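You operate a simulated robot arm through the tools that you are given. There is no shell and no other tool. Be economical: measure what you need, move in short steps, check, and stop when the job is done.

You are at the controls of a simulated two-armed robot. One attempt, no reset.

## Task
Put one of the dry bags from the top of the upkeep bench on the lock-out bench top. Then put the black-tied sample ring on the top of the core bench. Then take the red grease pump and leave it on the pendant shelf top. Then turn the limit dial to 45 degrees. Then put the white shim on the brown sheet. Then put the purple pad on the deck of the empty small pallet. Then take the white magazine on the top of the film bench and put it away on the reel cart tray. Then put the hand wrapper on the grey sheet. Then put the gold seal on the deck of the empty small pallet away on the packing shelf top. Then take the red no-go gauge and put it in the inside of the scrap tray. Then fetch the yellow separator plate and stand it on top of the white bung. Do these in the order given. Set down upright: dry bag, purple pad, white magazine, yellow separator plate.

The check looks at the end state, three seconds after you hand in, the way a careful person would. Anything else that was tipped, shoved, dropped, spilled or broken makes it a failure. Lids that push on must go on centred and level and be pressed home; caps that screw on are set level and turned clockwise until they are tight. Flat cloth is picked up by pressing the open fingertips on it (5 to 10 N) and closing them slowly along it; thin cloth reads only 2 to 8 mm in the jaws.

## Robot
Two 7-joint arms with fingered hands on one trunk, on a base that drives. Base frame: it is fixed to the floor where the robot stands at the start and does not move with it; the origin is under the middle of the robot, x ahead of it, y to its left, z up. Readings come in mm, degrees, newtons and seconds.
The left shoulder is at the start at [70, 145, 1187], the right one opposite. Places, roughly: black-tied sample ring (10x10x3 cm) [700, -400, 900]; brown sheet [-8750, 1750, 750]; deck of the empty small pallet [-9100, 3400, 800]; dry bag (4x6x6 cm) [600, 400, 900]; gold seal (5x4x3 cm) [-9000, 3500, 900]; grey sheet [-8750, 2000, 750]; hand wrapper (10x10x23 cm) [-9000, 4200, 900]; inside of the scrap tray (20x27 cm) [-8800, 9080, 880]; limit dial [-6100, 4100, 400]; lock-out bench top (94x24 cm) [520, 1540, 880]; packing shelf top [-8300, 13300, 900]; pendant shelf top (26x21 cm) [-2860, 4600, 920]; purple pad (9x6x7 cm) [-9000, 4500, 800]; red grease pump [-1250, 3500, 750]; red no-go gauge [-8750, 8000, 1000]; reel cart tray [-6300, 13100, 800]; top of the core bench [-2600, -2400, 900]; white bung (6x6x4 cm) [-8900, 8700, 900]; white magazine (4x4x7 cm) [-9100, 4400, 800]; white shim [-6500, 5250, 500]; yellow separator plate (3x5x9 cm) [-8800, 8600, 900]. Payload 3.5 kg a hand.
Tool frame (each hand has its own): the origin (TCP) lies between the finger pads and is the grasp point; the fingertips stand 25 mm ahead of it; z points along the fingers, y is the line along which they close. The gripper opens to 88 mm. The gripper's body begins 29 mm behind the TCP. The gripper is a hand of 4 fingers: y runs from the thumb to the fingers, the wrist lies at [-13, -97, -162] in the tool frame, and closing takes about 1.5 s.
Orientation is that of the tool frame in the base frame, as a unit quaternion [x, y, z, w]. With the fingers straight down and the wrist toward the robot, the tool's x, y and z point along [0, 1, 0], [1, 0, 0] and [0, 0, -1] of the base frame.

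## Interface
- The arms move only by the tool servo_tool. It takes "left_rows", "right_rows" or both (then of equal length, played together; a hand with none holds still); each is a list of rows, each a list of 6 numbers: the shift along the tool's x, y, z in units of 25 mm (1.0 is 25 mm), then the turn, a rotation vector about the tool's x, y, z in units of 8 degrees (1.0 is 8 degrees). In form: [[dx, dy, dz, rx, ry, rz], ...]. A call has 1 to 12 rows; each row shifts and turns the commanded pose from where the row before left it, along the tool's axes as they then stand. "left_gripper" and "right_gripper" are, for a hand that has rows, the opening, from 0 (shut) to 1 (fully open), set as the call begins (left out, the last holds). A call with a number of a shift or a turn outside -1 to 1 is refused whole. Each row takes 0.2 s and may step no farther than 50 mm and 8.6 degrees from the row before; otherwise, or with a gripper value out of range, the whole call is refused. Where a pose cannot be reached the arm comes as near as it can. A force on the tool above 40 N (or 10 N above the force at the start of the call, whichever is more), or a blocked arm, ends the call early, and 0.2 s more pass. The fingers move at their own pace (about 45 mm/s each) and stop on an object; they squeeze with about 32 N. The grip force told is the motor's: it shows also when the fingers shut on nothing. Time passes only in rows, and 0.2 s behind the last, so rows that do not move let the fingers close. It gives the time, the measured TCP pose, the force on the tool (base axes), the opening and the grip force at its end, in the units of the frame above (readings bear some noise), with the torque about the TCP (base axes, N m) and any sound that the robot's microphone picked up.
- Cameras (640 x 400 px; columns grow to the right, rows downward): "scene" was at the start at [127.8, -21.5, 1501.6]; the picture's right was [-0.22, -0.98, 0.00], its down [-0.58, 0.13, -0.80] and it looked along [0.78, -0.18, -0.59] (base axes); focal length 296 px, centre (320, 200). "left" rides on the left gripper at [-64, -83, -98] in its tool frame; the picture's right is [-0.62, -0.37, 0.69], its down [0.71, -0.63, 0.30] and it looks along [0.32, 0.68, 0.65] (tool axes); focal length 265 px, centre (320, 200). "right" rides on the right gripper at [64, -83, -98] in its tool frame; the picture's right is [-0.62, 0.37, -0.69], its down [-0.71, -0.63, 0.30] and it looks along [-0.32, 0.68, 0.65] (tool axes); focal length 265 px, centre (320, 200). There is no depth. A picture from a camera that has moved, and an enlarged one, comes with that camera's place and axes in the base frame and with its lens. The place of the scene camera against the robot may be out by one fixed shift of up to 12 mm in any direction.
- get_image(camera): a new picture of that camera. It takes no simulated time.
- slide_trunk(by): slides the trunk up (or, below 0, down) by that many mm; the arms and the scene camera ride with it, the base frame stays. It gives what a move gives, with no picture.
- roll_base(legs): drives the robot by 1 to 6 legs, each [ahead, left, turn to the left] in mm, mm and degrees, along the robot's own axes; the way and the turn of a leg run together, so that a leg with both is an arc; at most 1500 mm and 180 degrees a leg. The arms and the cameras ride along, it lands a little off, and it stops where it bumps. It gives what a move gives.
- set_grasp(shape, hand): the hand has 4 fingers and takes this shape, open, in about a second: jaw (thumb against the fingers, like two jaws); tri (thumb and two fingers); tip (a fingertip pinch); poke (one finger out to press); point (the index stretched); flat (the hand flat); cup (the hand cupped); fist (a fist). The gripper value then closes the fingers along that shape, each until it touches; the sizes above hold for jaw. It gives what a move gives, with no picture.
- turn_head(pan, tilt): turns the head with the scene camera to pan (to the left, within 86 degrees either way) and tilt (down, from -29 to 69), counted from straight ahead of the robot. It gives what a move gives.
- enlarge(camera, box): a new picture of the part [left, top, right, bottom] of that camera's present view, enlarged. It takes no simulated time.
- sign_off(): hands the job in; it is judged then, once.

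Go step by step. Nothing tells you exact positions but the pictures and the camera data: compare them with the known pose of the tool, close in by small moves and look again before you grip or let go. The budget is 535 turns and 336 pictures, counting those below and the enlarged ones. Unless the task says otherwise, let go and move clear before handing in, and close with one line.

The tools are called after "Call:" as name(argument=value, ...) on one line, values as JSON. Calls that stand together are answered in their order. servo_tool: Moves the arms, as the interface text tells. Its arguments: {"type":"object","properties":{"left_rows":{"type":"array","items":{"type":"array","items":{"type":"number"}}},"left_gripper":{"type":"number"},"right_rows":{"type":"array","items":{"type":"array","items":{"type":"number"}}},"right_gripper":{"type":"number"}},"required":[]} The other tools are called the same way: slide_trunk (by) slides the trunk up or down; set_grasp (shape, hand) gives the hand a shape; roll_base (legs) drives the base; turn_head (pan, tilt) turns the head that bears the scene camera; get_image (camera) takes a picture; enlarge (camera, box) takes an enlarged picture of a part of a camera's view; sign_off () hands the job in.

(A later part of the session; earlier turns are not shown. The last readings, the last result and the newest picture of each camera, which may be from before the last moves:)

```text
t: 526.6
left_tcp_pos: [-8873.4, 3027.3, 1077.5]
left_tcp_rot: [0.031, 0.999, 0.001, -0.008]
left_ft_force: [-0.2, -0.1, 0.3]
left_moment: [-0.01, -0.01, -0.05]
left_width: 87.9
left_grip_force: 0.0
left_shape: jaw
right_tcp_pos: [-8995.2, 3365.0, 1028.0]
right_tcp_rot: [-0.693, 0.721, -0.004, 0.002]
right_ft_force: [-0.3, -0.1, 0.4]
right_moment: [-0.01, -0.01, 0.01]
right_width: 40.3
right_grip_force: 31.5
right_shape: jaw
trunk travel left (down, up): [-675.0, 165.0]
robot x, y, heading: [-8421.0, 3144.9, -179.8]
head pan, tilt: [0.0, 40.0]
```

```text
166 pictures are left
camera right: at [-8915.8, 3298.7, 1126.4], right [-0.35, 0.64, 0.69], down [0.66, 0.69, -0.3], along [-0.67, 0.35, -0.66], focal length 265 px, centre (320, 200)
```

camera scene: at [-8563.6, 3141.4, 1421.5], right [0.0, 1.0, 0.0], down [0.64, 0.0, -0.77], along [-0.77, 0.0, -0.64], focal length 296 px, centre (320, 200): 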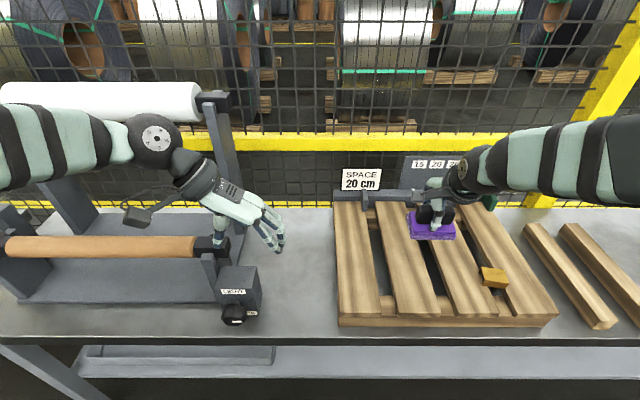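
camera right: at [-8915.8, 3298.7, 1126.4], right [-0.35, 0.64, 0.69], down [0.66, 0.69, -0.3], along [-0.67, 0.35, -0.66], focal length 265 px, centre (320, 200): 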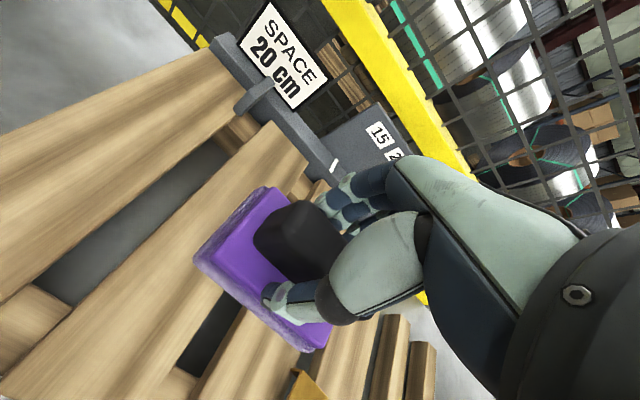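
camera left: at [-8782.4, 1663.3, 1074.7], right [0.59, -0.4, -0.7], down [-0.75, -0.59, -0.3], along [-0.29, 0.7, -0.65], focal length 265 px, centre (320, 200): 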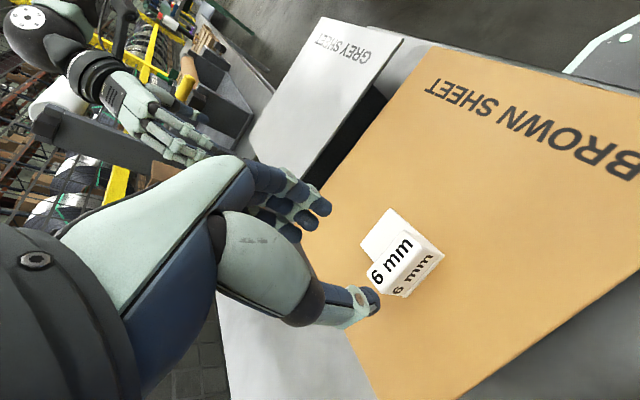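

The gold seal is at about [-8948, 3511, 889], so the deck is at z ≈ 860. The pad is over the second board; I'll shift 15 mm left and lower it to just above the deck.

Call:
servo_tool(right_rows=[[0.3, 0.2, 0, 0, 0, 0], [0.3, 0.2, 0.5, 0, 0, 0], [0, 0, 0.7, 0, 0, 0], [0, 0, 0.7, 0, 0, 0], [0, 0, 0.6, 0, 0, 0], [0, 0, 0, 0, 0, 0]])

Call:
enlarge(camera="scene", box=[340, 180, 540, 330])

Call:
get_image(camera="right")

```text
t: 528.0
left_tcp_pos: [-8873.2, 3028.0, 1076.7]
left_tcp_rot: [0.031, 0.999, 0.0, -0.008]
left_ft_force: [-0.4, 0.7, -0.4]
left_moment: [0.01, 0.03, 0.01]
left_width: 87.6
left_grip_force: 0.1
left_shape: jaw
right_tcp_pos: [-9006.7, 3347.9, 963.7]
right_tcp_rot: [-0.693, 0.721, -0.004, 0.004]
right_ft_force: [0.0, -0.4, -0.5]
right_moment: [0.02, 0.04, -0.02]
right_width: 40.3
right_grip_force: 31.5
right_shape: jaw
trunk travel left (down, up): [-675.0, 165.0]
robot x, y, heading: [-8424.7, 3141.7, -179.7]
head pan, tilt: [0.0, 40.0]
```

```text
2.67 times, centred on (440, 255) of scene
camera zoom: at [-8565.1, 3141.2, 1421.3], right [0.0, 1.0, 0.0], down [0.64, 0.0, -0.77], along [-0.77, 0.0, -0.64], focal length 790 px, centre (0, 53)
```

zoom: 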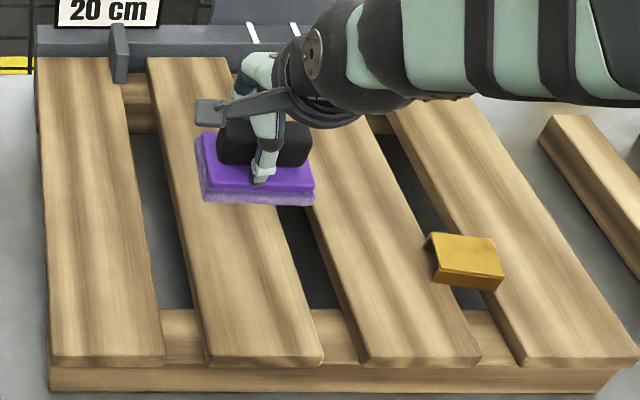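

```text
164 pictures are left
camera right: at [-8926.6, 3282.5, 1062.1], right [-0.35, 0.64, 0.69], down [0.66, 0.69, -0.3], along [-0.66, 0.35, -0.66], focal length 265 px, centre (320, 200)
```

right: 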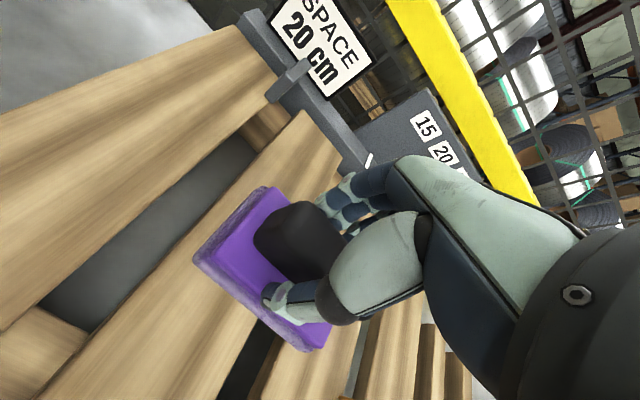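

The pad is centred over board 2. Lowering in small steps until contact.

Call:
servo_tool(right_rows=[[0, 0, 0.3, 0, 0, 0], [0, 0, 0.3, 0, 0, 0], [0, 0, 0.2, 0, 0, 0], [0, 0, 0, 0, 0, 0]])

Call:
servo_tool(right_rows=[[0, 0, 0.12, 0, 0, 0], [0, 0, 0.12, 0, 0, 0], [0, 0, 0.12, 0, 0, 0]])

```text
t: 529.0
left_tcp_pos: [-8874.0, 3025.9, 1076.5]
left_tcp_rot: [0.031, 0.999, 0.001, -0.007]
left_ft_force: [-0.3, -0.2, -0.3]
left_moment: [-0.01, -0.01, 0.02]
left_width: 87.7
left_grip_force: 0.0
left_shape: jaw
right_tcp_pos: [-9006.0, 3347.7, 943.7]
right_tcp_rot: [-0.693, 0.721, -0.004, 0.003]
right_ft_force: [-0.5, 0.3, -0.9]
right_moment: [0.0, 0.02, -0.01]
right_width: 40.5
right_grip_force: 31.9
right_shape: jaw
trunk travel left (down, up): [-675.0, 165.0]
robot x, y, heading: [-8419.6, 3144.3, -179.6]
head pan, tilt: [0.0, 40.0]
```

```text
t: 529.8
left_tcp_pos: [-8874.6, 3026.0, 1076.8]
left_tcp_rot: [0.031, 0.999, 0.0, -0.009]
left_ft_force: [0.5, -0.3, 0.9]
left_moment: [-0.02, 0.0, -0.01]
left_width: 87.6
left_grip_force: 0.1
left_shape: jaw
right_tcp_pos: [-9006.8, 3347.8, 937.9]
right_tcp_rot: [-0.693, 0.721, -0.005, 0.003]
right_ft_force: [0.0, 0.0, -0.4]
right_moment: [0.01, 0.05, 0.02]
right_width: 40.2
right_grip_force: 31.8
right_shape: jaw
trunk travel left (down, up): [-675.0, 165.0]
robot x, y, heading: [-8417.7, 3147.4, -180.3]
head pan, tilt: [0.0, 40.0]
```

Call:
servo_tool(right_rows=[[0, 0, 0.12, 0, 0, 0], [0, 0, 0.12, 0, 0, 0], [0, 0, 0.12, 0, 0, 0], [0, 0, 0, 0, 0, 0]])

Call:
enlarge(camera="scene", box=[340, 180, 540, 330])

```text
t: 530.8
left_tcp_pos: [-8875.2, 3026.4, 1075.9]
left_tcp_rot: [0.03, 1.0, 0.0, -0.009]
left_ft_force: [-0.4, 0.5, -0.8]
left_moment: [-0.01, 0.03, 0.01]
left_width: 87.8
left_grip_force: 0.0
left_shape: jaw
right_tcp_pos: [-9007.1, 3349.7, 926.5]
right_tcp_rot: [-0.694, 0.72, -0.004, 0.002]
right_ft_force: [0.5, 0.8, -1.2]
right_moment: [0.0, 0.04, 0.01]
right_width: 40.4
right_grip_force: 32.0
right_shape: jaw
trunk travel left (down, up): [-675.0, 165.0]
robot x, y, heading: [-8425.2, 3144.3, -179.5]
head pan, tilt: [0.0, 40.0]
```

```text
2.67 times, centred on (440, 255) of scene
camera zoom: at [-8565.4, 3141.2, 1421.2], right [0.0, 1.0, 0.0], down [0.64, 0.0, -0.77], along [-0.77, 0.0, -0.64], focal length 790 px, centre (0, 53)
```

zoom: 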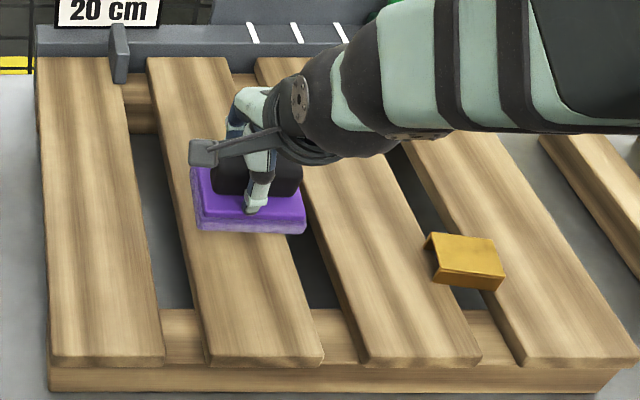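

Call:
servo_tool(right_rows=[[0, 0, 0.14, 0, 0, 0], [0, 0, 0.14, 0, 0, 0], [0, 0, 0.14, 0, 0, 0], [0, 0, 0.14, 0, 0, 0], [0, 0, 0, 0, 0, 0]])

Call:
servo_tool(right_rows=[[0, 0, 0.14, 0, 0, 0], [0, 0, 0.14, 0, 0, 0], [0, 0, 0.14, 0, 0, 0], [0, 0, 0.14, 0, 0, 0]])

Call:
enlarge(camera="scene", box=[340, 180, 540, 330])

```text
t: 532.0
left_tcp_pos: [-8875.0, 3026.1, 1075.6]
left_tcp_rot: [0.03, 1.0, 0.0, -0.008]
left_ft_force: [0.5, 0.9, 0.7]
left_moment: [0.0, 0.03, 0.02]
left_width: 87.4
left_grip_force: 0.0
left_shape: jaw
right_tcp_pos: [-9007.7, 3349.1, 910.9]
right_tcp_rot: [-0.693, 0.721, -0.005, 0.003]
right_ft_force: [0.0, -0.5, -1.5]
right_moment: [0.0, 0.04, 0.0]
right_width: 40.3
right_grip_force: 32.2
right_shape: jaw
trunk travel left (down, up): [-675.0, 165.0]
robot x, y, heading: [-8423.1, 3144.9, -179.9]
head pan, tilt: [0.0, 40.0]
```

```text
t: 533.0
left_tcp_pos: [-8873.9, 3025.4, 1076.9]
left_tcp_rot: [0.031, 0.999, 0.001, -0.008]
left_ft_force: [1.2, 1.0, -0.5]
left_moment: [-0.04, 0.0, 0.0]
left_width: 87.6
left_grip_force: 0.0
left_shape: jaw
right_tcp_pos: [-9006.6, 3349.6, 900.5]
right_tcp_rot: [-0.693, 0.721, -0.004, 0.002]
right_ft_force: [0.3, -0.4, 0.4]
right_moment: [0.03, -0.04, 0.01]
right_width: 40.1
right_grip_force: 32.3
right_shape: jaw
trunk travel left (down, up): [-675.0, 165.0]
robot x, y, heading: [-8418.6, 3142.9, -179.9]
head pan, tilt: [0.0, 40.0]
```

```text
2.67 times, centred on (440, 255) of scene
camera zoom: at [-8564.9, 3140.9, 1421.4], right [0.0, 1.0, 0.0], down [0.64, 0.0, -0.77], along [-0.77, 0.0, -0.64], focal length 790 px, centre (0, 53)
```

zoom: 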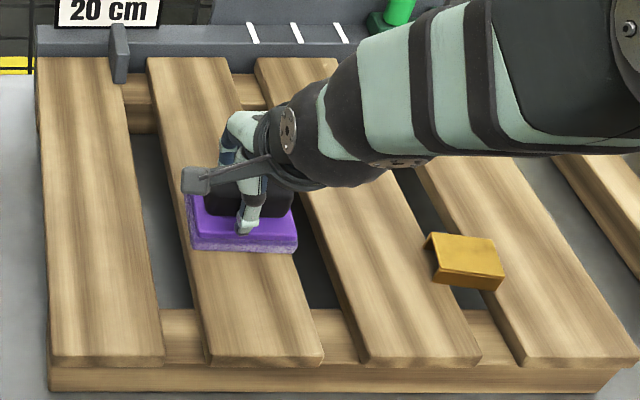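

Call:
servo_tool(right_rows=[[0, 0, 0.1, 0, 0, 0], [0, 0, 0.1, 0, 0, 0]])

```text
t: 533.6
left_tcp_pos: [-8872.1, 3026.9, 1077.3]
left_tcp_rot: [0.031, 0.999, 0.001, -0.009]
left_ft_force: [-0.2, 0.2, 0.0]
left_moment: [-0.05, 0.0, 0.01]
left_width: 87.5
left_grip_force: 0.1
left_shape: jaw
right_tcp_pos: [-9005.9, 3348.4, 898.9]
right_tcp_rot: [-0.693, 0.721, 0.0, 0.0]
right_ft_force: [-1.5, 2.8, 25.3]
right_moment: [0.07, -0.82, -0.05]
right_width: 40.0
right_grip_force: 32.3
right_shape: jaw
trunk travel left (down, up): [-675.0, 165.0]
robot x, y, heading: [-8422.7, 3142.1, -180.0]
head pan, tilt: [0.0, 40.0]
```

Contact. I'll relieve the pressure, then open.

Call:
servo_tool(right_rows=[[0, 0, -0.18, 0, 0, 0], [0, 0, 0, 0, 0, 0]])

Call:
servo_tool(right_rows=[[0, 0, 0, 0, 0, 0], [0, 0, 0, 0, 0, 0], [0, 0, 0, 0, 0, 0], [0, 0, 0, 0, 0, 0]], right_gripper=0.85)

Call:
servo_tool(right_rows=[[0, 0, -0.4, 0, 0, 0], [0, 0, -0.8, 0, 0, 0], [0, 0, -1, 0, 0, 0], [0, 0, -1, 0, 0, 0], [0, 0, -1, 0, 0, 0], [0, -0.5, -0.5, 0, 0, 0]])

Call:
get_image(camera="right")

Call:
enlarge(camera="scene", box=[340, 180, 540, 330])

```text
t: 534.2
left_tcp_pos: [-8874.0, 3026.2, 1076.3]
left_tcp_rot: [0.03, 1.0, 0.001, -0.007]
left_ft_force: [0.1, 0.9, -0.2]
left_moment: [0.02, -0.01, 0.01]
left_width: 87.3
left_grip_force: 0.1
left_shape: jaw
right_tcp_pos: [-9006.4, 3349.5, 898.8]
right_tcp_rot: [-0.694, 0.72, -0.003, 0.001]
right_ft_force: [-4.2, 0.4, 13.4]
right_moment: [0.05, -0.19, 0.01]
right_width: 39.9
right_grip_force: 31.5
right_shape: jaw
trunk travel left (down, up): [-675.0, 165.0]
robot x, y, heading: [-8424.8, 3146.8, -179.8]
head pan, tilt: [0.0, 40.0]
```

```text
t: 535.2
left_tcp_pos: [-8874.0, 3025.3, 1077.1]
left_tcp_rot: [0.03, 1.0, 0.001, -0.008]
left_ft_force: [-0.5, -0.9, 0.7]
left_moment: [-0.01, 0.01, 0.02]
left_width: 87.7
left_grip_force: 0.1
left_shape: jaw
right_tcp_pos: [-9007.8, 3348.7, 898.8]
right_tcp_rot: [-0.693, 0.721, -0.004, 0.003]
right_ft_force: [-4.2, -2.0, 13.7]
right_moment: [-0.01, -0.29, -0.02]
right_width: 71.8
right_grip_force: 0.2
right_shape: jaw
trunk travel left (down, up): [-675.0, 165.0]
robot x, y, heading: [-8422.7, 3141.8, -180.0]
head pan, tilt: [0.0, 40.0]
```

```text
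t: 536.6
left_tcp_pos: [-8873.6, 3026.7, 1077.0]
left_tcp_rot: [0.031, 0.999, 0.0, -0.008]
left_ft_force: [-0.3, 0.1, -0.3]
left_moment: [0.03, 0.01, 0.0]
left_width: 87.6
left_grip_force: 0.0
left_shape: jaw
right_tcp_pos: [-8993.9, 3350.5, 1016.8]
right_tcp_rot: [-0.693, 0.721, -0.004, 0.004]
right_ft_force: [-0.1, -0.4, -0.2]
right_moment: [-0.01, 0.02, 0.01]
right_width: 74.5
right_grip_force: 0.0
right_shape: jaw
trunk travel left (down, up): [-675.0, 165.0]
robot x, y, heading: [-8420.9, 3142.3, -179.7]
head pan, tilt: [0.0, 40.0]
```

```text
161 pictures are left
camera right: at [-8914.7, 3283.9, 1116.0], right [-0.35, 0.63, 0.69], down [0.66, 0.69, -0.3], along [-0.66, 0.35, -0.66], focal length 265 px, centre (320, 200)
```

right: 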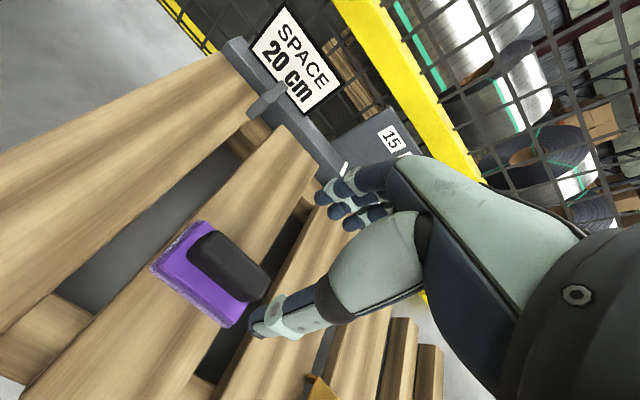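

```text
2.67 times, centred on (440, 255) of scene
camera zoom: at [-8564.2, 3141.2, 1421.3], right [0.0, 1.0, 0.0], down [0.64, 0.0, -0.77], along [-0.77, 0.0, -0.64], focal length 790 px, centre (0, 53)
```

zoom: 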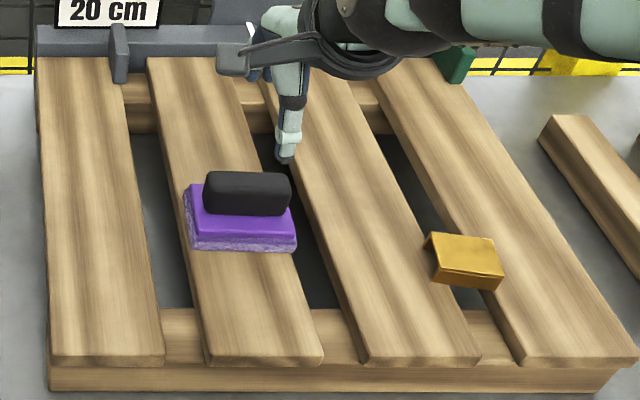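

The pad sits upright on the pallet deck. Next, the white magazine near [-9050, 4430]: I'll back off and slide right.

Call:
roll_base(legs=[[-180, 0, -0.2], [0, -1085, 0]])

Call:
roll_base(legs=[[140, 0, 0]])

Call:
get_image(camera="right")

Call:
get_image(camera="scene")

```text
t: 543.2
left_tcp_pos: [-8698.6, 4090.5, 1076.2]
left_tcp_rot: [0.029, 1.0, 0.0, -0.008]
left_ft_force: [-0.1, -0.2, 0.1]
left_moment: [0.03, 0.03, 0.0]
left_width: 87.8
left_grip_force: 0.1
left_shape: jaw
right_tcp_pos: [-8821.7, 4412.0, 1016.9]
right_tcp_rot: [-0.695, 0.719, -0.004, 0.004]
right_ft_force: [-0.3, 0.2, -0.2]
right_moment: [-0.02, -0.01, -0.02]
right_width: 74.4
right_grip_force: 0.1
right_shape: jaw
trunk travel left (down, up): [-675.0, 165.0]
robot x, y, heading: [-8246.9, 4205.5, -179.7]
head pan, tilt: [0.0, 40.0]
```

```text
t: 544.5
left_tcp_pos: [-8840.3, 4089.7, 1077.6]
left_tcp_rot: [0.029, 1.0, 0.0, -0.009]
left_ft_force: [1.1, -0.3, 0.4]
left_moment: [-0.01, 0.01, -0.02]
left_width: 87.6
left_grip_force: 0.1
left_shape: jaw
right_tcp_pos: [-8960.6, 4411.5, 1017.5]
right_tcp_rot: [-0.694, 0.72, -0.004, 0.003]
right_ft_force: [-0.1, -0.6, 0.5]
right_moment: [-0.04, 0.01, -0.01]
right_width: 74.5
right_grip_force: 0.1
right_shape: jaw
trunk travel left (down, up): [-675.0, 165.0]
robot x, y, heading: [-8388.5, 4210.6, -179.8]
head pan, tilt: [0.0, 40.0]
```

```text
159 pictures are left
camera right: at [-8880.6, 4346.3, 1116.5], right [-0.35, 0.63, 0.69], down [0.66, 0.69, -0.3], along [-0.67, 0.35, -0.66], focal length 265 px, centre (320, 200)
```

right: 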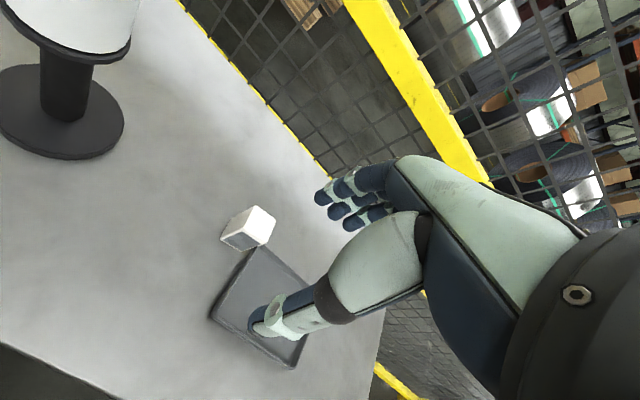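

```text
158 pictures are left
camera scene: at [-8529.6, 4204.2, 1421.5], right [0.0, 1.0, 0.0], down [0.64, 0.0, -0.77], along [-0.77, 0.0, -0.64], focal length 296 px, centre (320, 200)
```

scene: 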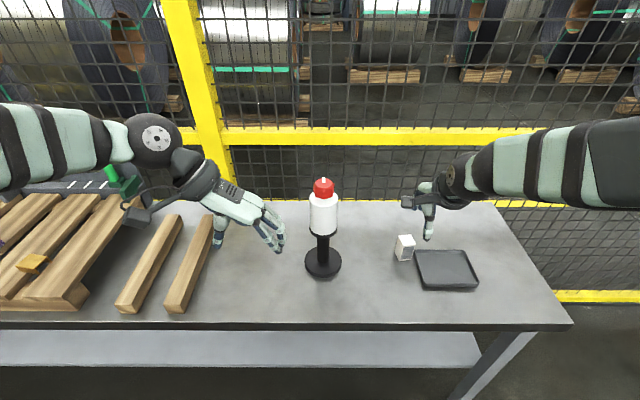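

The magazine centre is about [-9049, 4431], with its top near z 853. I'll move above it.

Call:
servo_tool(right_rows=[[-0.13, 0.71, 0.5, 0, 0, 0], [-0.13, 0.71, 0.9, 0, 0, 0], [-0.13, 0.71, 0.9, 0, 0, 0], [-0.13, 0.71, 0.9, 0, 0, 0], [-0.13, 0.71, 0.8, 0, 0, 0], [0, 0, 0.5, 0, 0, 0], [0, 0, 0, 0, 0, 0]], right_gripper=1)

Call:
get_image(camera="right")

Call:
enlarge(camera="scene", box=[350, 180, 470, 300])

```text
t: 546.1
left_tcp_pos: [-8841.1, 4088.5, 1077.2]
left_tcp_rot: [0.03, 1.0, 0.0, -0.009]
left_ft_force: [-0.5, 1.0, -0.4]
left_moment: [-0.02, 0.0, -0.01]
left_width: 88.0
left_grip_force: 0.0
left_shape: jaw
right_tcp_pos: [-9050.3, 4430.4, 901.1]
right_tcp_rot: [-0.694, 0.72, -0.004, 0.003]
right_ft_force: [0.0, -0.3, -0.6]
right_moment: [0.01, 0.02, -0.01]
right_width: 87.4
right_grip_force: 0.1
right_shape: jaw
trunk travel left (down, up): [-675.0, 165.0]
robot x, y, heading: [-8390.9, 4208.9, -179.6]
head pan, tilt: [0.0, 40.0]
```

```text
157 pictures are left
camera right: at [-8969.1, 4364.3, 1000.5], right [-0.35, 0.63, 0.69], down [0.66, 0.69, -0.3], along [-0.66, 0.35, -0.66], focal length 265 px, centre (320, 200)
```

right: 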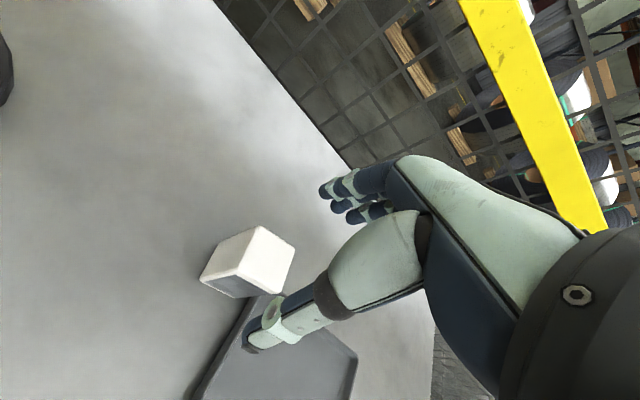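

```text
3.33 times, centred on (410, 240) of scene
camera zoom: at [-8531.5, 4204.0, 1421.3], right [0.0, 1.0, 0.0], down [0.64, 0.0, -0.77], along [-0.77, 0.0, -0.64], focal length 987 px, centre (20, 67)
```

zoom: 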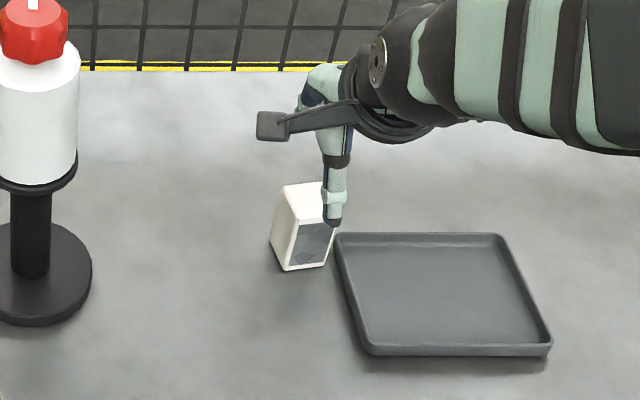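

The magazine's top centre is at [-9043, 4425, 855]. I'll correct 7 mm and descend to z ≈ 833.

Call:
servo_tool(right_rows=[[0.23, -0.29, 0, 0, 0, 0], [0, 0, 0.6, 0, 0, 0], [0, 0, 0.6, 0, 0, 0], [0, 0, 0.6, 0, 0, 0], [0, 0, 0.6, 0, 0, 0], [0, 0, 0.35, 0, 0, 0], [0, 0, 0, 0, 0, 0]])

Call:
get_image(camera="right")

Call:
enlarge(camera="scene", box=[350, 180, 470, 300])

```text
t: 547.7
left_tcp_pos: [-8841.5, 4088.0, 1076.6]
left_tcp_rot: [0.03, 1.0, 0.001, -0.008]
left_ft_force: [-0.2, -0.2, 0.2]
left_moment: [-0.02, 0.01, 0.02]
left_width: 87.6
left_grip_force: 0.0
left_shape: jaw
right_tcp_pos: [-9041.9, 4424.1, 835.1]
right_tcp_rot: [-0.694, 0.72, -0.004, 0.002]
right_ft_force: [0.8, -0.2, 0.2]
right_moment: [0.02, 0.03, 0.0]
right_width: 87.9
right_grip_force: 0.1
right_shape: jaw
trunk travel left (down, up): [-675.0, 165.0]
robot x, y, heading: [-8389.3, 4204.2, -180.0]
head pan, tilt: [0.0, 40.0]
```

```text
155 pictures are left
camera right: at [-8961.1, 4358.6, 933.4], right [-0.35, 0.63, 0.69], down [0.66, 0.69, -0.3], along [-0.67, 0.35, -0.66], focal length 265 px, centre (320, 200)
```

right: 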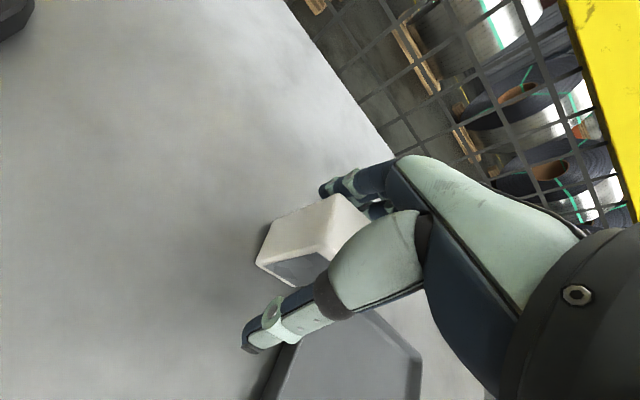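

```text
3.33 times, centred on (410, 240) of scene
camera zoom: at [-8531.5, 4204.0, 1421.3], right [0.0, 1.0, 0.0], down [0.64, 0.0, -0.77], along [-0.77, 0.0, -0.64], focal length 987 px, centre (20, 67)
```

zoom: 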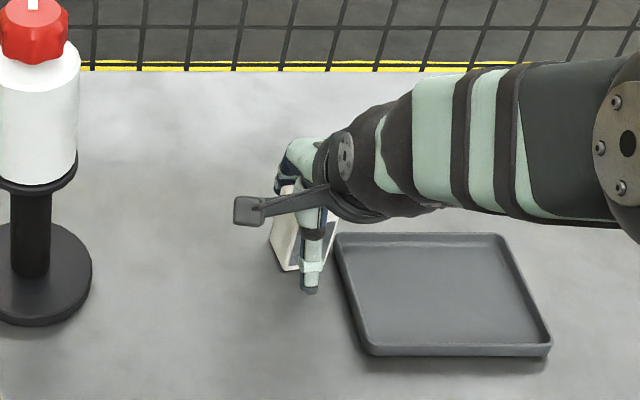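

Call:
servo_tool(right_rows=[[0, 0, 0, 0, 0, 0], [0, 0, 0, 0, 0, 0], [0, 0, 0, 0, 0, 0], [0, 0, 0, 0, 0, 0], [0, 0, 0, 0, 0, 0], [0, 0, 0, 0, 0, 0], [0, 0, 0, 0, 0, 0]], right_gripper=0)

Call:
servo_tool(right_rows=[[0, 0, -0.4, 0, 0, 0], [0, 0, -0.7, 0, 0, 0], [0, 0, -1, 0, 0, 0], [0, 0, -1, 0, 0, 0], [0, 0, -1, 0, 0, 0], [0, 0, -1, 0, 0, 0], [0, 0, -1, 0, 0, 0], [0, -1, -1, 0, 0, 0], [0, -1, -1, 0, 0, 0], [0, 0, 0, 0, 0, 0]])

Call:
get_image(camera="right")

```text
t: 549.3
left_tcp_pos: [-8842.3, 4088.7, 1075.5]
left_tcp_rot: [0.03, 1.0, 0.0, -0.008]
left_ft_force: [0.4, -0.2, 0.0]
left_moment: [0.0, 0.02, 0.01]
left_width: 88.1
left_grip_force: 0.0
left_shape: jaw
right_tcp_pos: [-9040.9, 4424.7, 834.9]
right_tcp_rot: [-0.694, 0.72, -0.005, 0.004]
right_ft_force: [0.4, 0.3, -1.1]
right_moment: [0.0, -0.04, 0.02]
right_width: 30.1
right_grip_force: 32.0
right_shape: jaw
trunk travel left (down, up): [-675.0, 165.0]
robot x, y, heading: [-8386.5, 4204.5, -179.6]
head pan, tilt: [0.0, 40.0]
```

```text
t: 551.5
left_tcp_pos: [-8842.5, 4088.8, 1076.8]
left_tcp_rot: [0.03, 1.0, 0.0, -0.007]
left_ft_force: [0.0, -0.6, -0.2]
left_moment: [0.0, -0.02, 0.01]
left_width: 87.9
left_grip_force: 0.0
left_shape: jaw
right_tcp_pos: [-8996.7, 4423.4, 1034.3]
right_tcp_rot: [-0.694, 0.72, -0.005, 0.003]
right_ft_force: [0.8, 0.3, -2.1]
right_moment: [-0.02, 0.01, 0.0]
right_width: 30.4
right_grip_force: 31.5
right_shape: jaw
trunk travel left (down, up): [-675.0, 165.0]
robot x, y, heading: [-8383.6, 4207.4, -179.6]
head pan, tilt: [0.0, 40.0]
```

```text
153 pictures are left
camera right: at [-8916.5, 4357.1, 1133.1], right [-0.35, 0.63, 0.69], down [0.66, 0.69, -0.3], along [-0.66, 0.35, -0.66], focal length 265 px, centre (320, 200)
```

right: 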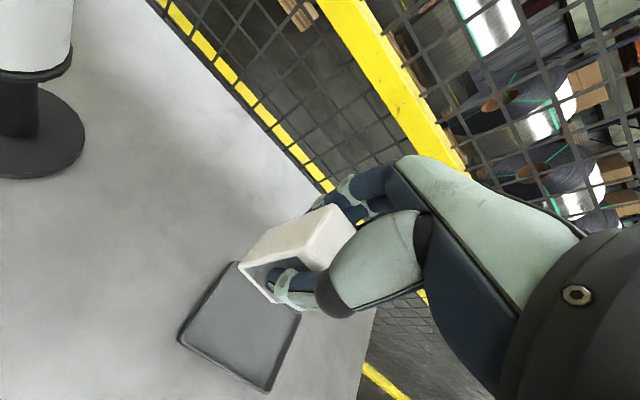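

The magazine is held upright. I'll back off and slide right past the tilter, then look north.

Call:
roll_base(legs=[[-190, 0, -0.3], [0, -1500, 0]])

Call:
turn_head(pan=-70, tilt=15)

Call:
get_image(camera="scene")

```text
t: 560.1
left_tcp_pos: [-8660.5, 5598.0, 1077.4]
left_tcp_rot: [0.026, 1.0, 0.0, -0.008]
left_ft_force: [0.4, 0.0, -0.9]
left_moment: [-0.01, 0.02, 0.01]
left_width: 87.9
left_grip_force: 0.1
left_shape: jaw
right_tcp_pos: [-8818.1, 5931.7, 1034.6]
right_tcp_rot: [-0.696, 0.718, -0.004, 0.003]
right_ft_force: [-0.6, -0.2, -1.8]
right_moment: [-0.01, 0.01, -0.05]
right_width: 30.2
right_grip_force: 31.9
right_shape: jaw
trunk travel left (down, up): [-675.0, 165.0]
robot x, y, heading: [-8210.1, 5719.9, -179.3]
head pan, tilt: [0.0, 40.0]
```

```text
t: 561.5
left_tcp_pos: [-8660.1, 5598.2, 1076.5]
left_tcp_rot: [0.026, 1.0, 0.0, -0.007]
left_ft_force: [-0.3, 0.1, 0.6]
left_moment: [0.0, -0.01, -0.01]
left_width: 87.8
left_grip_force: 0.0
left_shape: jaw
right_tcp_pos: [-8816.5, 5932.1, 1035.6]
right_tcp_rot: [-0.697, 0.717, -0.005, 0.003]
right_ft_force: [-0.6, 0.3, -1.3]
right_moment: [-0.04, 0.01, -0.02]
right_width: 30.2
right_grip_force: 32.1
right_shape: jaw
trunk travel left (down, up): [-675.0, 165.0]
robot x, y, heading: [-8208.0, 5716.2, -179.3]
head pan, tilt: [-70.0, 15.0]
```

```text
152 pictures are left
camera scene: at [-8300.1, 5804.4, 1460.8], right [0.94, 0.35, 0.0], down [0.09, -0.24, -0.97], along [-0.34, 0.9, -0.26], focal length 296 px, centre (320, 200)
```

scene: 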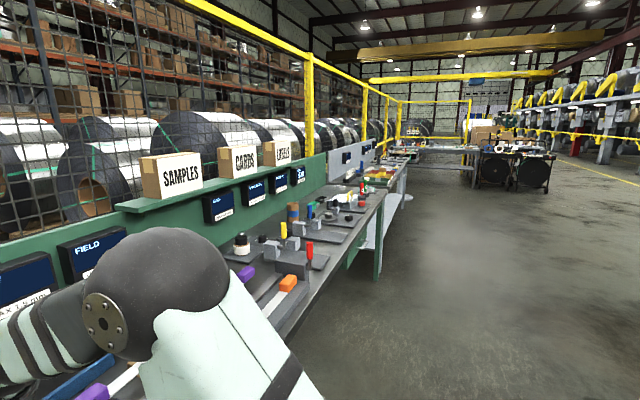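

The way north is open; the reel cart is in the distance. I'll back off from the bench, turn to face north and drive.

Call:
roll_base(legs=[[-420, 0, 0], [0, 0, -90.7], [1400, 0, 0], [1000, 0, 0]])

Call:
turn_head(pan=0, tilt=15)

Call:
get_image(camera="scene")

```text
t: 579.3
left_tcp_pos: [-7989.2, 8571.4, 1077.3]
left_tcp_rot: [0.72, 0.693, 0.005, -0.005]
left_ft_force: [-0.5, 0.3, -0.4]
left_moment: [-0.01, 0.01, -0.01]
left_width: 87.9
left_grip_force: 0.1
left_shape: jaw
right_tcp_pos: [-7658.8, 8734.2, 1036.2]
right_tcp_rot: [0.007, 1.0, -0.006, -0.001]
right_ft_force: [-0.5, -0.1, -1.8]
right_moment: [0.01, 0.03, 0.0]
right_width: 29.5
right_grip_force: 31.2
right_shape: jaw
trunk travel left (down, up): [-675.0, 165.0]
robot x, y, heading: [-7860.4, 8123.0, 91.6]
head pan, tilt: [-70.0, 15.0]
```

```text
t: 580.7
left_tcp_pos: [-7989.1, 8573.4, 1075.9]
left_tcp_rot: [0.72, 0.694, 0.006, -0.006]
left_ft_force: [-0.1, 0.0, 0.4]
left_moment: [0.03, -0.02, 0.0]
left_width: 87.8
left_grip_force: 0.2
left_shape: jaw
right_tcp_pos: [-7659.6, 8734.8, 1034.9]
right_tcp_rot: [0.007, 1.0, -0.005, -0.001]
right_ft_force: [-0.1, -0.2, -1.1]
right_moment: [-0.03, 0.02, 0.0]
right_width: 29.7
right_grip_force: 32.1
right_shape: jaw
trunk travel left (down, up): [-675.0, 165.0]
robot x, y, heading: [-7861.8, 8121.0, 91.5]
head pan, tilt: [0.0, 15.0]
```

```text
151 pictures are left
camera scene: at [-7872.0, 8264.6, 1460.8], right [1.0, 0.03, 0.0], down [0.01, -0.26, -0.97], along [-0.03, 0.97, -0.26], focal length 296 px, centre (320, 200)
```

scene: 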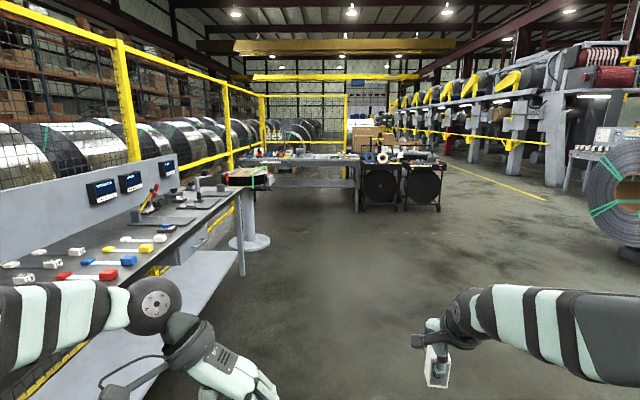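

The reel cart is ahead right (x ≈ -7000…-6000, front y ≈ 13100). I'll approach diagonally.

Call:
roll_base(legs=[[1400, -430, -1.5], [1400, -430, 0]])

Call:
roll_base(legs=[[900, -350, 0]])

Call:
turn_head(pan=0, tilt=25)

Call:
get_image(camera="scene")

```text
t: 594.4
left_tcp_pos: [-7013.0, 11250.5, 1076.1]
left_tcp_rot: [0.755, 0.655, 0.006, -0.005]
left_ft_force: [0.8, -0.1, -1.3]
left_moment: [-0.01, 0.03, 0.02]
left_width: 87.9
left_grip_force: 0.0
left_shape: jaw
right_tcp_pos: [-6668.2, 11376.8, 1034.9]
right_tcp_rot: [0.059, 0.998, -0.006, -0.001]
right_ft_force: [0.4, -0.1, -1.1]
right_moment: [0.0, 0.04, -0.04]
right_width: 30.0
right_grip_force: 32.2
right_shape: jaw
trunk travel left (down, up): [-675.0, 165.0]
robot x, y, heading: [-6931.5, 10792.2, 85.5]
head pan, tilt: [0.0, 15.0]
```

```text
t: 599.4
left_tcp_pos: [-6558.5, 12116.5, 1076.1]
left_tcp_rot: [0.768, 0.641, 0.006, -0.005]
left_ft_force: [-0.6, 0.1, -0.2]
left_moment: [0.03, 0.01, -0.01]
left_width: 87.7
left_grip_force: 0.0
left_shape: jaw
right_tcp_pos: [-6208.5, 12229.4, 1034.7]
right_tcp_rot: [0.079, 0.997, -0.005, -0.001]
right_ft_force: [-0.2, 0.0, -1.9]
right_moment: [-0.01, 0.0, -0.01]
right_width: 29.6
right_grip_force: 31.9
right_shape: jaw
trunk travel left (down, up): [-675.0, 165.0]
robot x, y, heading: [-6497.0, 11656.9, 83.3]
head pan, tilt: [0.0, 15.0]
```

```text
t: 600.1
left_tcp_pos: [-6558.6, 12117.2, 1076.2]
left_tcp_rot: [0.768, 0.64, 0.006, -0.004]
left_ft_force: [-0.4, 0.1, -0.2]
left_moment: [0.0, 0.03, -0.01]
left_width: 87.6
left_grip_force: 0.2
left_shape: jaw
right_tcp_pos: [-6208.3, 12230.0, 1035.5]
right_tcp_rot: [0.08, 0.997, -0.005, -0.001]
right_ft_force: [-0.1, 0.4, -1.3]
right_moment: [0.02, -0.02, -0.02]
right_width: 29.7
right_grip_force: 32.0
right_shape: jaw
trunk travel left (down, up): [-675.0, 165.0]
robot x, y, heading: [-6490.4, 11654.2, 83.6]
head pan, tilt: [0.0, 25.0]
```

```text
150 pictures are left
camera scene: at [-6487.0, 11793.6, 1444.6], right [0.99, -0.12, 0.0], down [-0.05, -0.42, -0.91], along [0.11, 0.9, -0.42], focal length 296 px, centre (320, 200)
```

scene: 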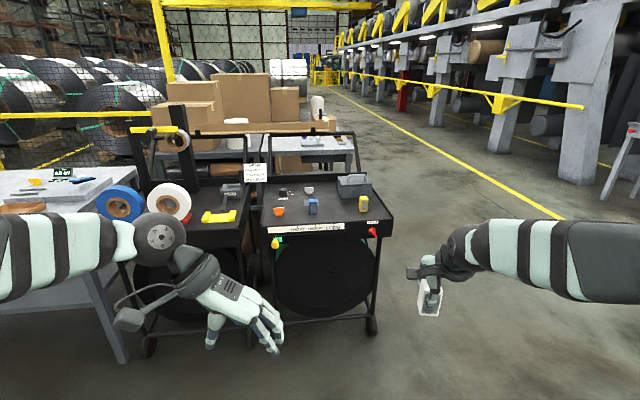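

Call:
enlarge(camera="scene", box=[180, 140, 400, 270])

```text
2.91 times, centred on (290, 205) of scene
camera zoom: at [-6487.0, 11793.6, 1444.6], right [0.99, -0.12, 0.0], down [-0.05, -0.42, -0.91], along [0.11, 0.9, -0.42], focal length 862 px, centre (407, 186)
```

zoom: 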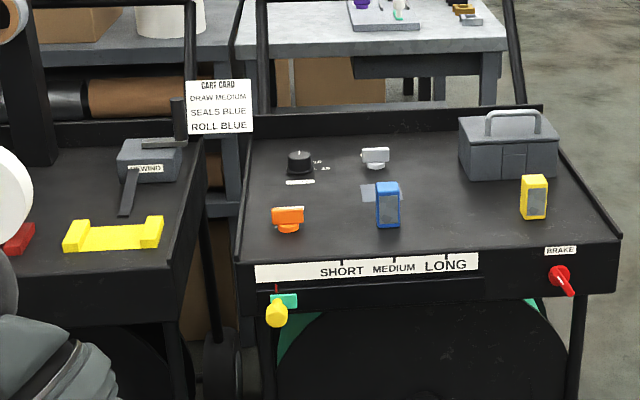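

The right cart's tray holds a blue and a yellow magazine, with free room between them. I'll drive closer and look again.

Call:
roll_base(legs=[[0, 0, 6.4], [560, -10, 0]])

Call:
turn_head(pan=-10, tilt=40)

Call:
get_image(camera="scene")

Call:
get_image(camera="right")

```text
t: 604.0
left_tcp_pos: [-6596.8, 12681.3, 1078.5]
left_tcp_rot: [0.731, 0.682, 0.006, -0.005]
left_ft_force: [0.5, 0.1, -1.0]
left_moment: [0.04, -0.01, 0.02]
left_width: 87.6
left_grip_force: 0.1
left_shape: jaw
right_tcp_pos: [-6262.4, 12833.0, 1034.9]
right_tcp_rot: [0.023, 1.0, -0.005, -0.001]
right_ft_force: [-0.3, 0.0, -1.2]
right_moment: [-0.02, 0.04, -0.01]
right_width: 29.4
right_grip_force: 31.8
right_shape: jaw
trunk travel left (down, up): [-675.0, 165.0]
robot x, y, heading: [-6484.5, 12222.2, 89.8]
head pan, tilt: [0.0, 25.0]
```

```text
t: 604.7
left_tcp_pos: [-6597.3, 12682.6, 1076.7]
left_tcp_rot: [0.731, 0.682, 0.006, -0.006]
left_ft_force: [0.1, 0.7, -0.1]
left_moment: [0.02, -0.01, -0.02]
left_width: 87.5
left_grip_force: 0.1
left_shape: jaw
right_tcp_pos: [-6262.8, 12834.8, 1035.0]
right_tcp_rot: [0.023, 1.0, -0.005, -0.001]
right_ft_force: [0.9, -0.2, -0.6]
right_moment: [-0.01, 0.01, 0.0]
right_width: 29.5
right_grip_force: 31.7
right_shape: jaw
trunk travel left (down, up): [-675.0, 165.0]
robot x, y, heading: [-6485.3, 12227.3, 89.8]
head pan, tilt: [-10.0, 40.0]
```

```text
148 pictures are left
camera scene: at [-6476.4, 12361.5, 1421.2], right [0.98, -0.18, 0.0], down [-0.11, -0.63, -0.77], along [0.14, 0.75, -0.64], focal length 296 px, centre (320, 200)
```

scene: 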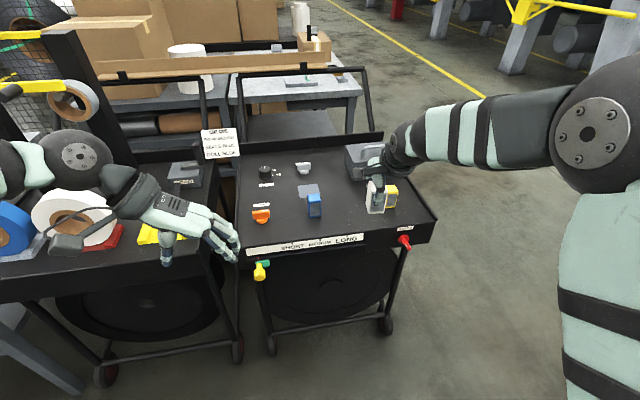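

```text
147 pictures are left
camera right: at [-6330.3, 12756.2, 1133.4], right [0.64, 0.35, 0.69], down [0.68, -0.67, -0.3], along [0.35, 0.66, -0.66], focal length 265 px, centre (320, 200)
```

right: 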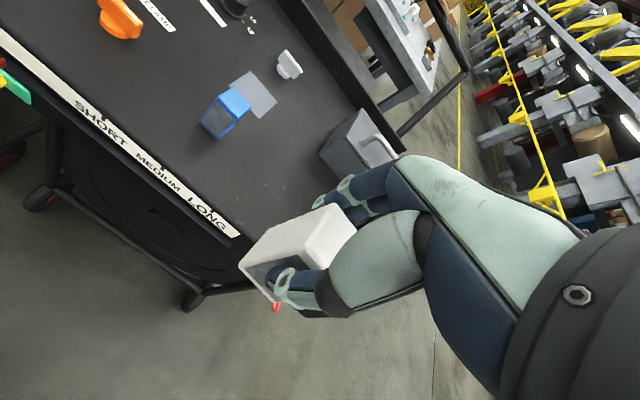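

The tray is at z ≈ 763; the free spot between the blue and yellow magazines is at about [-6240, 13035]. I'll drive 190 mm ahead and check.

Call:
roll_base(legs=[[190, -20, 0.2]])

Call:
get_image(camera="scene")

Call:
get_image(camera="right")

```text
t: 606.3
left_tcp_pos: [-6579.9, 12865.4, 1077.2]
left_tcp_rot: [0.729, 0.685, 0.007, -0.006]
left_ft_force: [0.4, 0.2, -0.5]
left_moment: [0.01, 0.0, 0.02]
left_width: 87.7
left_grip_force: 0.2
left_shape: jaw
right_tcp_pos: [-6247.1, 13019.2, 1035.3]
right_tcp_rot: [0.02, 1.0, -0.004, -0.001]
right_ft_force: [0.1, -0.1, -0.2]
right_moment: [0.02, -0.03, -0.01]
right_width: 29.9
right_grip_force: 32.0
right_shape: jaw
trunk travel left (down, up): [-675.0, 165.0]
robot x, y, heading: [-6462.6, 12414.3, 90.1]
head pan, tilt: [-10.0, 40.0]
```

```text
146 pictures are left
camera scene: at [-6457.0, 12543.9, 1421.5], right [0.99, -0.17, 0.0], down [-0.11, -0.63, -0.77], along [0.13, 0.76, -0.64], focal length 296 px, centre (320, 200)
```

scene: 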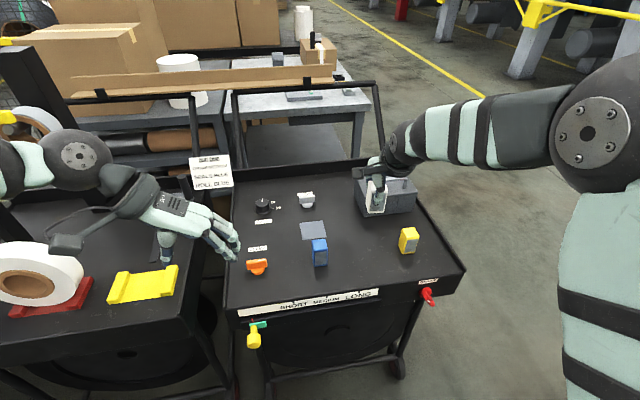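

```text
145 pictures are left
camera right: at [-6313.6, 12940.0, 1134.5], right [0.64, 0.35, 0.69], down [0.69, -0.66, -0.3], along [0.35, 0.66, -0.66], focal length 265 px, centre (320, 200)
```

right: 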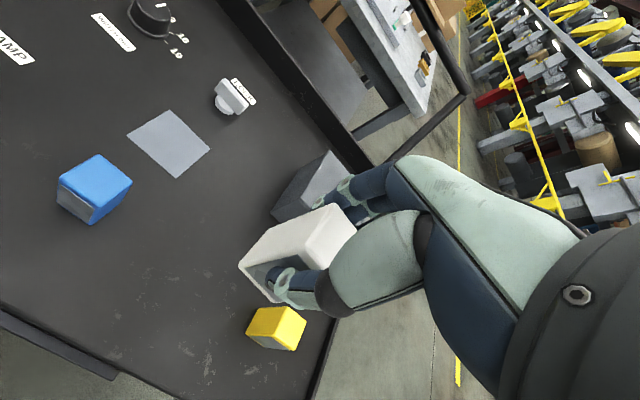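

The spot below the magazine is empty. I'll lower it to just above the tray.

Call:
servo_tool(right_rows=[[0, 0.2, 0.8, 0, 0, 0], [0, 0.2, 0.9, 0, 0, 0], [0, 0, 0.9, 0, 0, 0], [0, 0, 0.9, 0, 0, 0], [0, 0, 0.9, 0, 0, 0], [0, 0, 0.9, 0, 0, 0], [0, 0, 0.9, 0, 0, 0], [0, 0, 0.8, 0, 0, 0], [0, 0, 0.6, 0, 0, 0], [0, 0, 0, 0, 0, 0]])

Call:
get_image(camera="right")

Call:
enlarge(camera="scene", box=[290, 150, 490, 300])

```text
t: 608.5
left_tcp_pos: [-6580.4, 12862.8, 1079.5]
left_tcp_rot: [0.729, 0.684, 0.007, -0.007]
left_ft_force: [0.3, 0.2, 0.5]
left_moment: [0.0, -0.01, -0.02]
left_width: 87.5
left_grip_force: 0.1
left_shape: jaw
right_tcp_pos: [-6246.4, 13028.9, 851.9]
right_tcp_rot: [0.021, 1.0, 0.003, -0.001]
right_ft_force: [3.3, 3.9, 27.5]
right_moment: [0.08, -0.07, 0.03]
right_width: 31.7
right_grip_force: 32.6
right_shape: jaw
trunk travel left (down, up): [-675.0, 165.0]
robot x, y, heading: [-6466.6, 12415.5, 89.9]
head pan, tilt: [-10.0, 40.0]
```

```text
144 pictures are left
camera right: at [-6313.3, 12949.0, 949.6], right [0.64, 0.34, 0.69], down [0.69, -0.66, -0.31], along [0.35, 0.67, -0.65], focal length 265 px, centre (320, 200)
```

right: 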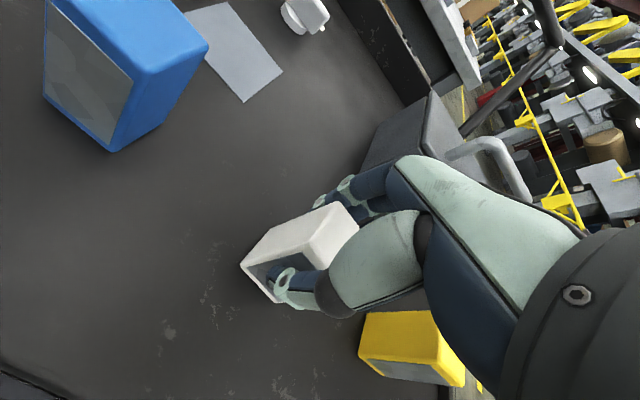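

```text
2.67 times, centred on (390, 225) of scene
camera zoom: at [-6458.2, 12540.8, 1422.2], right [0.99, -0.17, 0.0], down [-0.11, -0.63, -0.77], along [0.13, 0.76, -0.64], focal length 790 px, centre (133, 133)
```

zoom: 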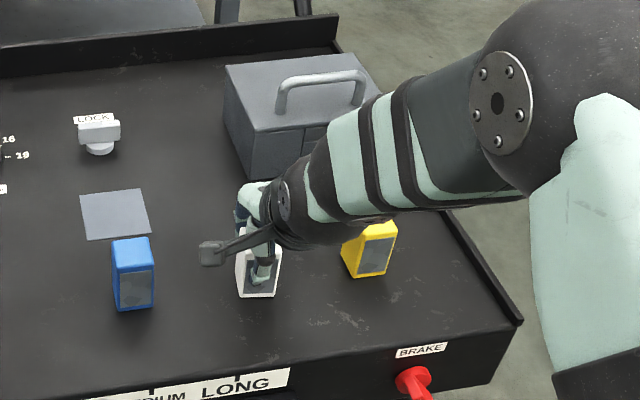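

Contact at TCP z 852: the magazine stands on the tray. I'll relieve and release.

Call:
servo_tool(right_rows=[[0, 0, -0.1, 0, 0, 0], [0, 0, 0, 0, 0, 0]])

```text
t: 609.1
left_tcp_pos: [-6581.3, 12863.8, 1078.1]
left_tcp_rot: [0.729, 0.685, 0.006, -0.007]
left_ft_force: [-0.5, 0.1, -0.5]
left_moment: [-0.03, -0.01, 0.02]
left_width: 87.9
left_grip_force: 0.1
left_shape: jaw
right_tcp_pos: [-6245.5, 13028.9, 852.1]
right_tcp_rot: [0.02, 1.0, 0.001, -0.001]
right_ft_force: [3.8, 6.3, 26.6]
right_moment: [0.16, -0.05, 0.05]
right_width: 31.8
right_grip_force: 32.0
right_shape: jaw
trunk travel left (down, up): [-675.0, 165.0]
robot x, y, heading: [-6462.8, 12413.7, 90.2]
head pan, tilt: [-10.0, 40.0]
```

Call:
servo_tool(right_rows=[[0, 0, -0.3, 0, 0, 0], [0, 0, -0.2, 0, 0, 0], [0, 0, 0, 0, 0, 0]])

```text
t: 609.9
left_tcp_pos: [-6579.6, 12866.5, 1076.6]
left_tcp_rot: [0.729, 0.685, 0.006, -0.006]
left_ft_force: [-0.7, -0.4, 0.1]
left_moment: [0.0, 0.01, 0.02]
left_width: 87.7
left_grip_force: 0.0
left_shape: jaw
right_tcp_pos: [-6246.4, 13026.5, 858.9]
right_tcp_rot: [0.019, 1.0, -0.007, -0.001]
right_ft_force: [0.8, 0.3, -2.2]
right_moment: [-0.02, 0.0, -0.04]
right_width: 30.9
right_grip_force: 32.2
right_shape: jaw
trunk travel left (down, up): [-675.0, 165.0]
robot x, y, heading: [-6463.6, 12415.6, 90.1]
head pan, tilt: [-10.0, 40.0]
```

Now it's lifted about 6 mm. I'll lower 2 mm at a time until it just touches.

Call:
servo_tool(right_rows=[[0, 0, 0.1, 0, 0, 0], [0, 0, 0.1, 0, 0, 0], [0, 0, 0.05, 0, 0, 0], [0, 0, 0, 0, 0, 0]])

```text
t: 610.9
left_tcp_pos: [-6580.3, 12866.5, 1076.9]
left_tcp_rot: [0.729, 0.685, 0.005, -0.006]
left_ft_force: [-0.6, 0.1, 1.3]
left_moment: [-0.01, 0.0, 0.0]
left_width: 87.6
left_grip_force: 0.1
left_shape: jaw
right_tcp_pos: [-6246.6, 13027.7, 854.0]
right_tcp_rot: [0.02, 1.0, -0.005, -0.001]
right_ft_force: [-0.7, -0.2, 0.2]
right_moment: [-0.01, 0.01, 0.0]
right_width: 31.0
right_grip_force: 32.1
right_shape: jaw
trunk travel left (down, up): [-675.0, 165.0]
robot x, y, heading: [-6464.0, 12414.1, 90.2]
head pan, tilt: [-10.0, 40.0]
```

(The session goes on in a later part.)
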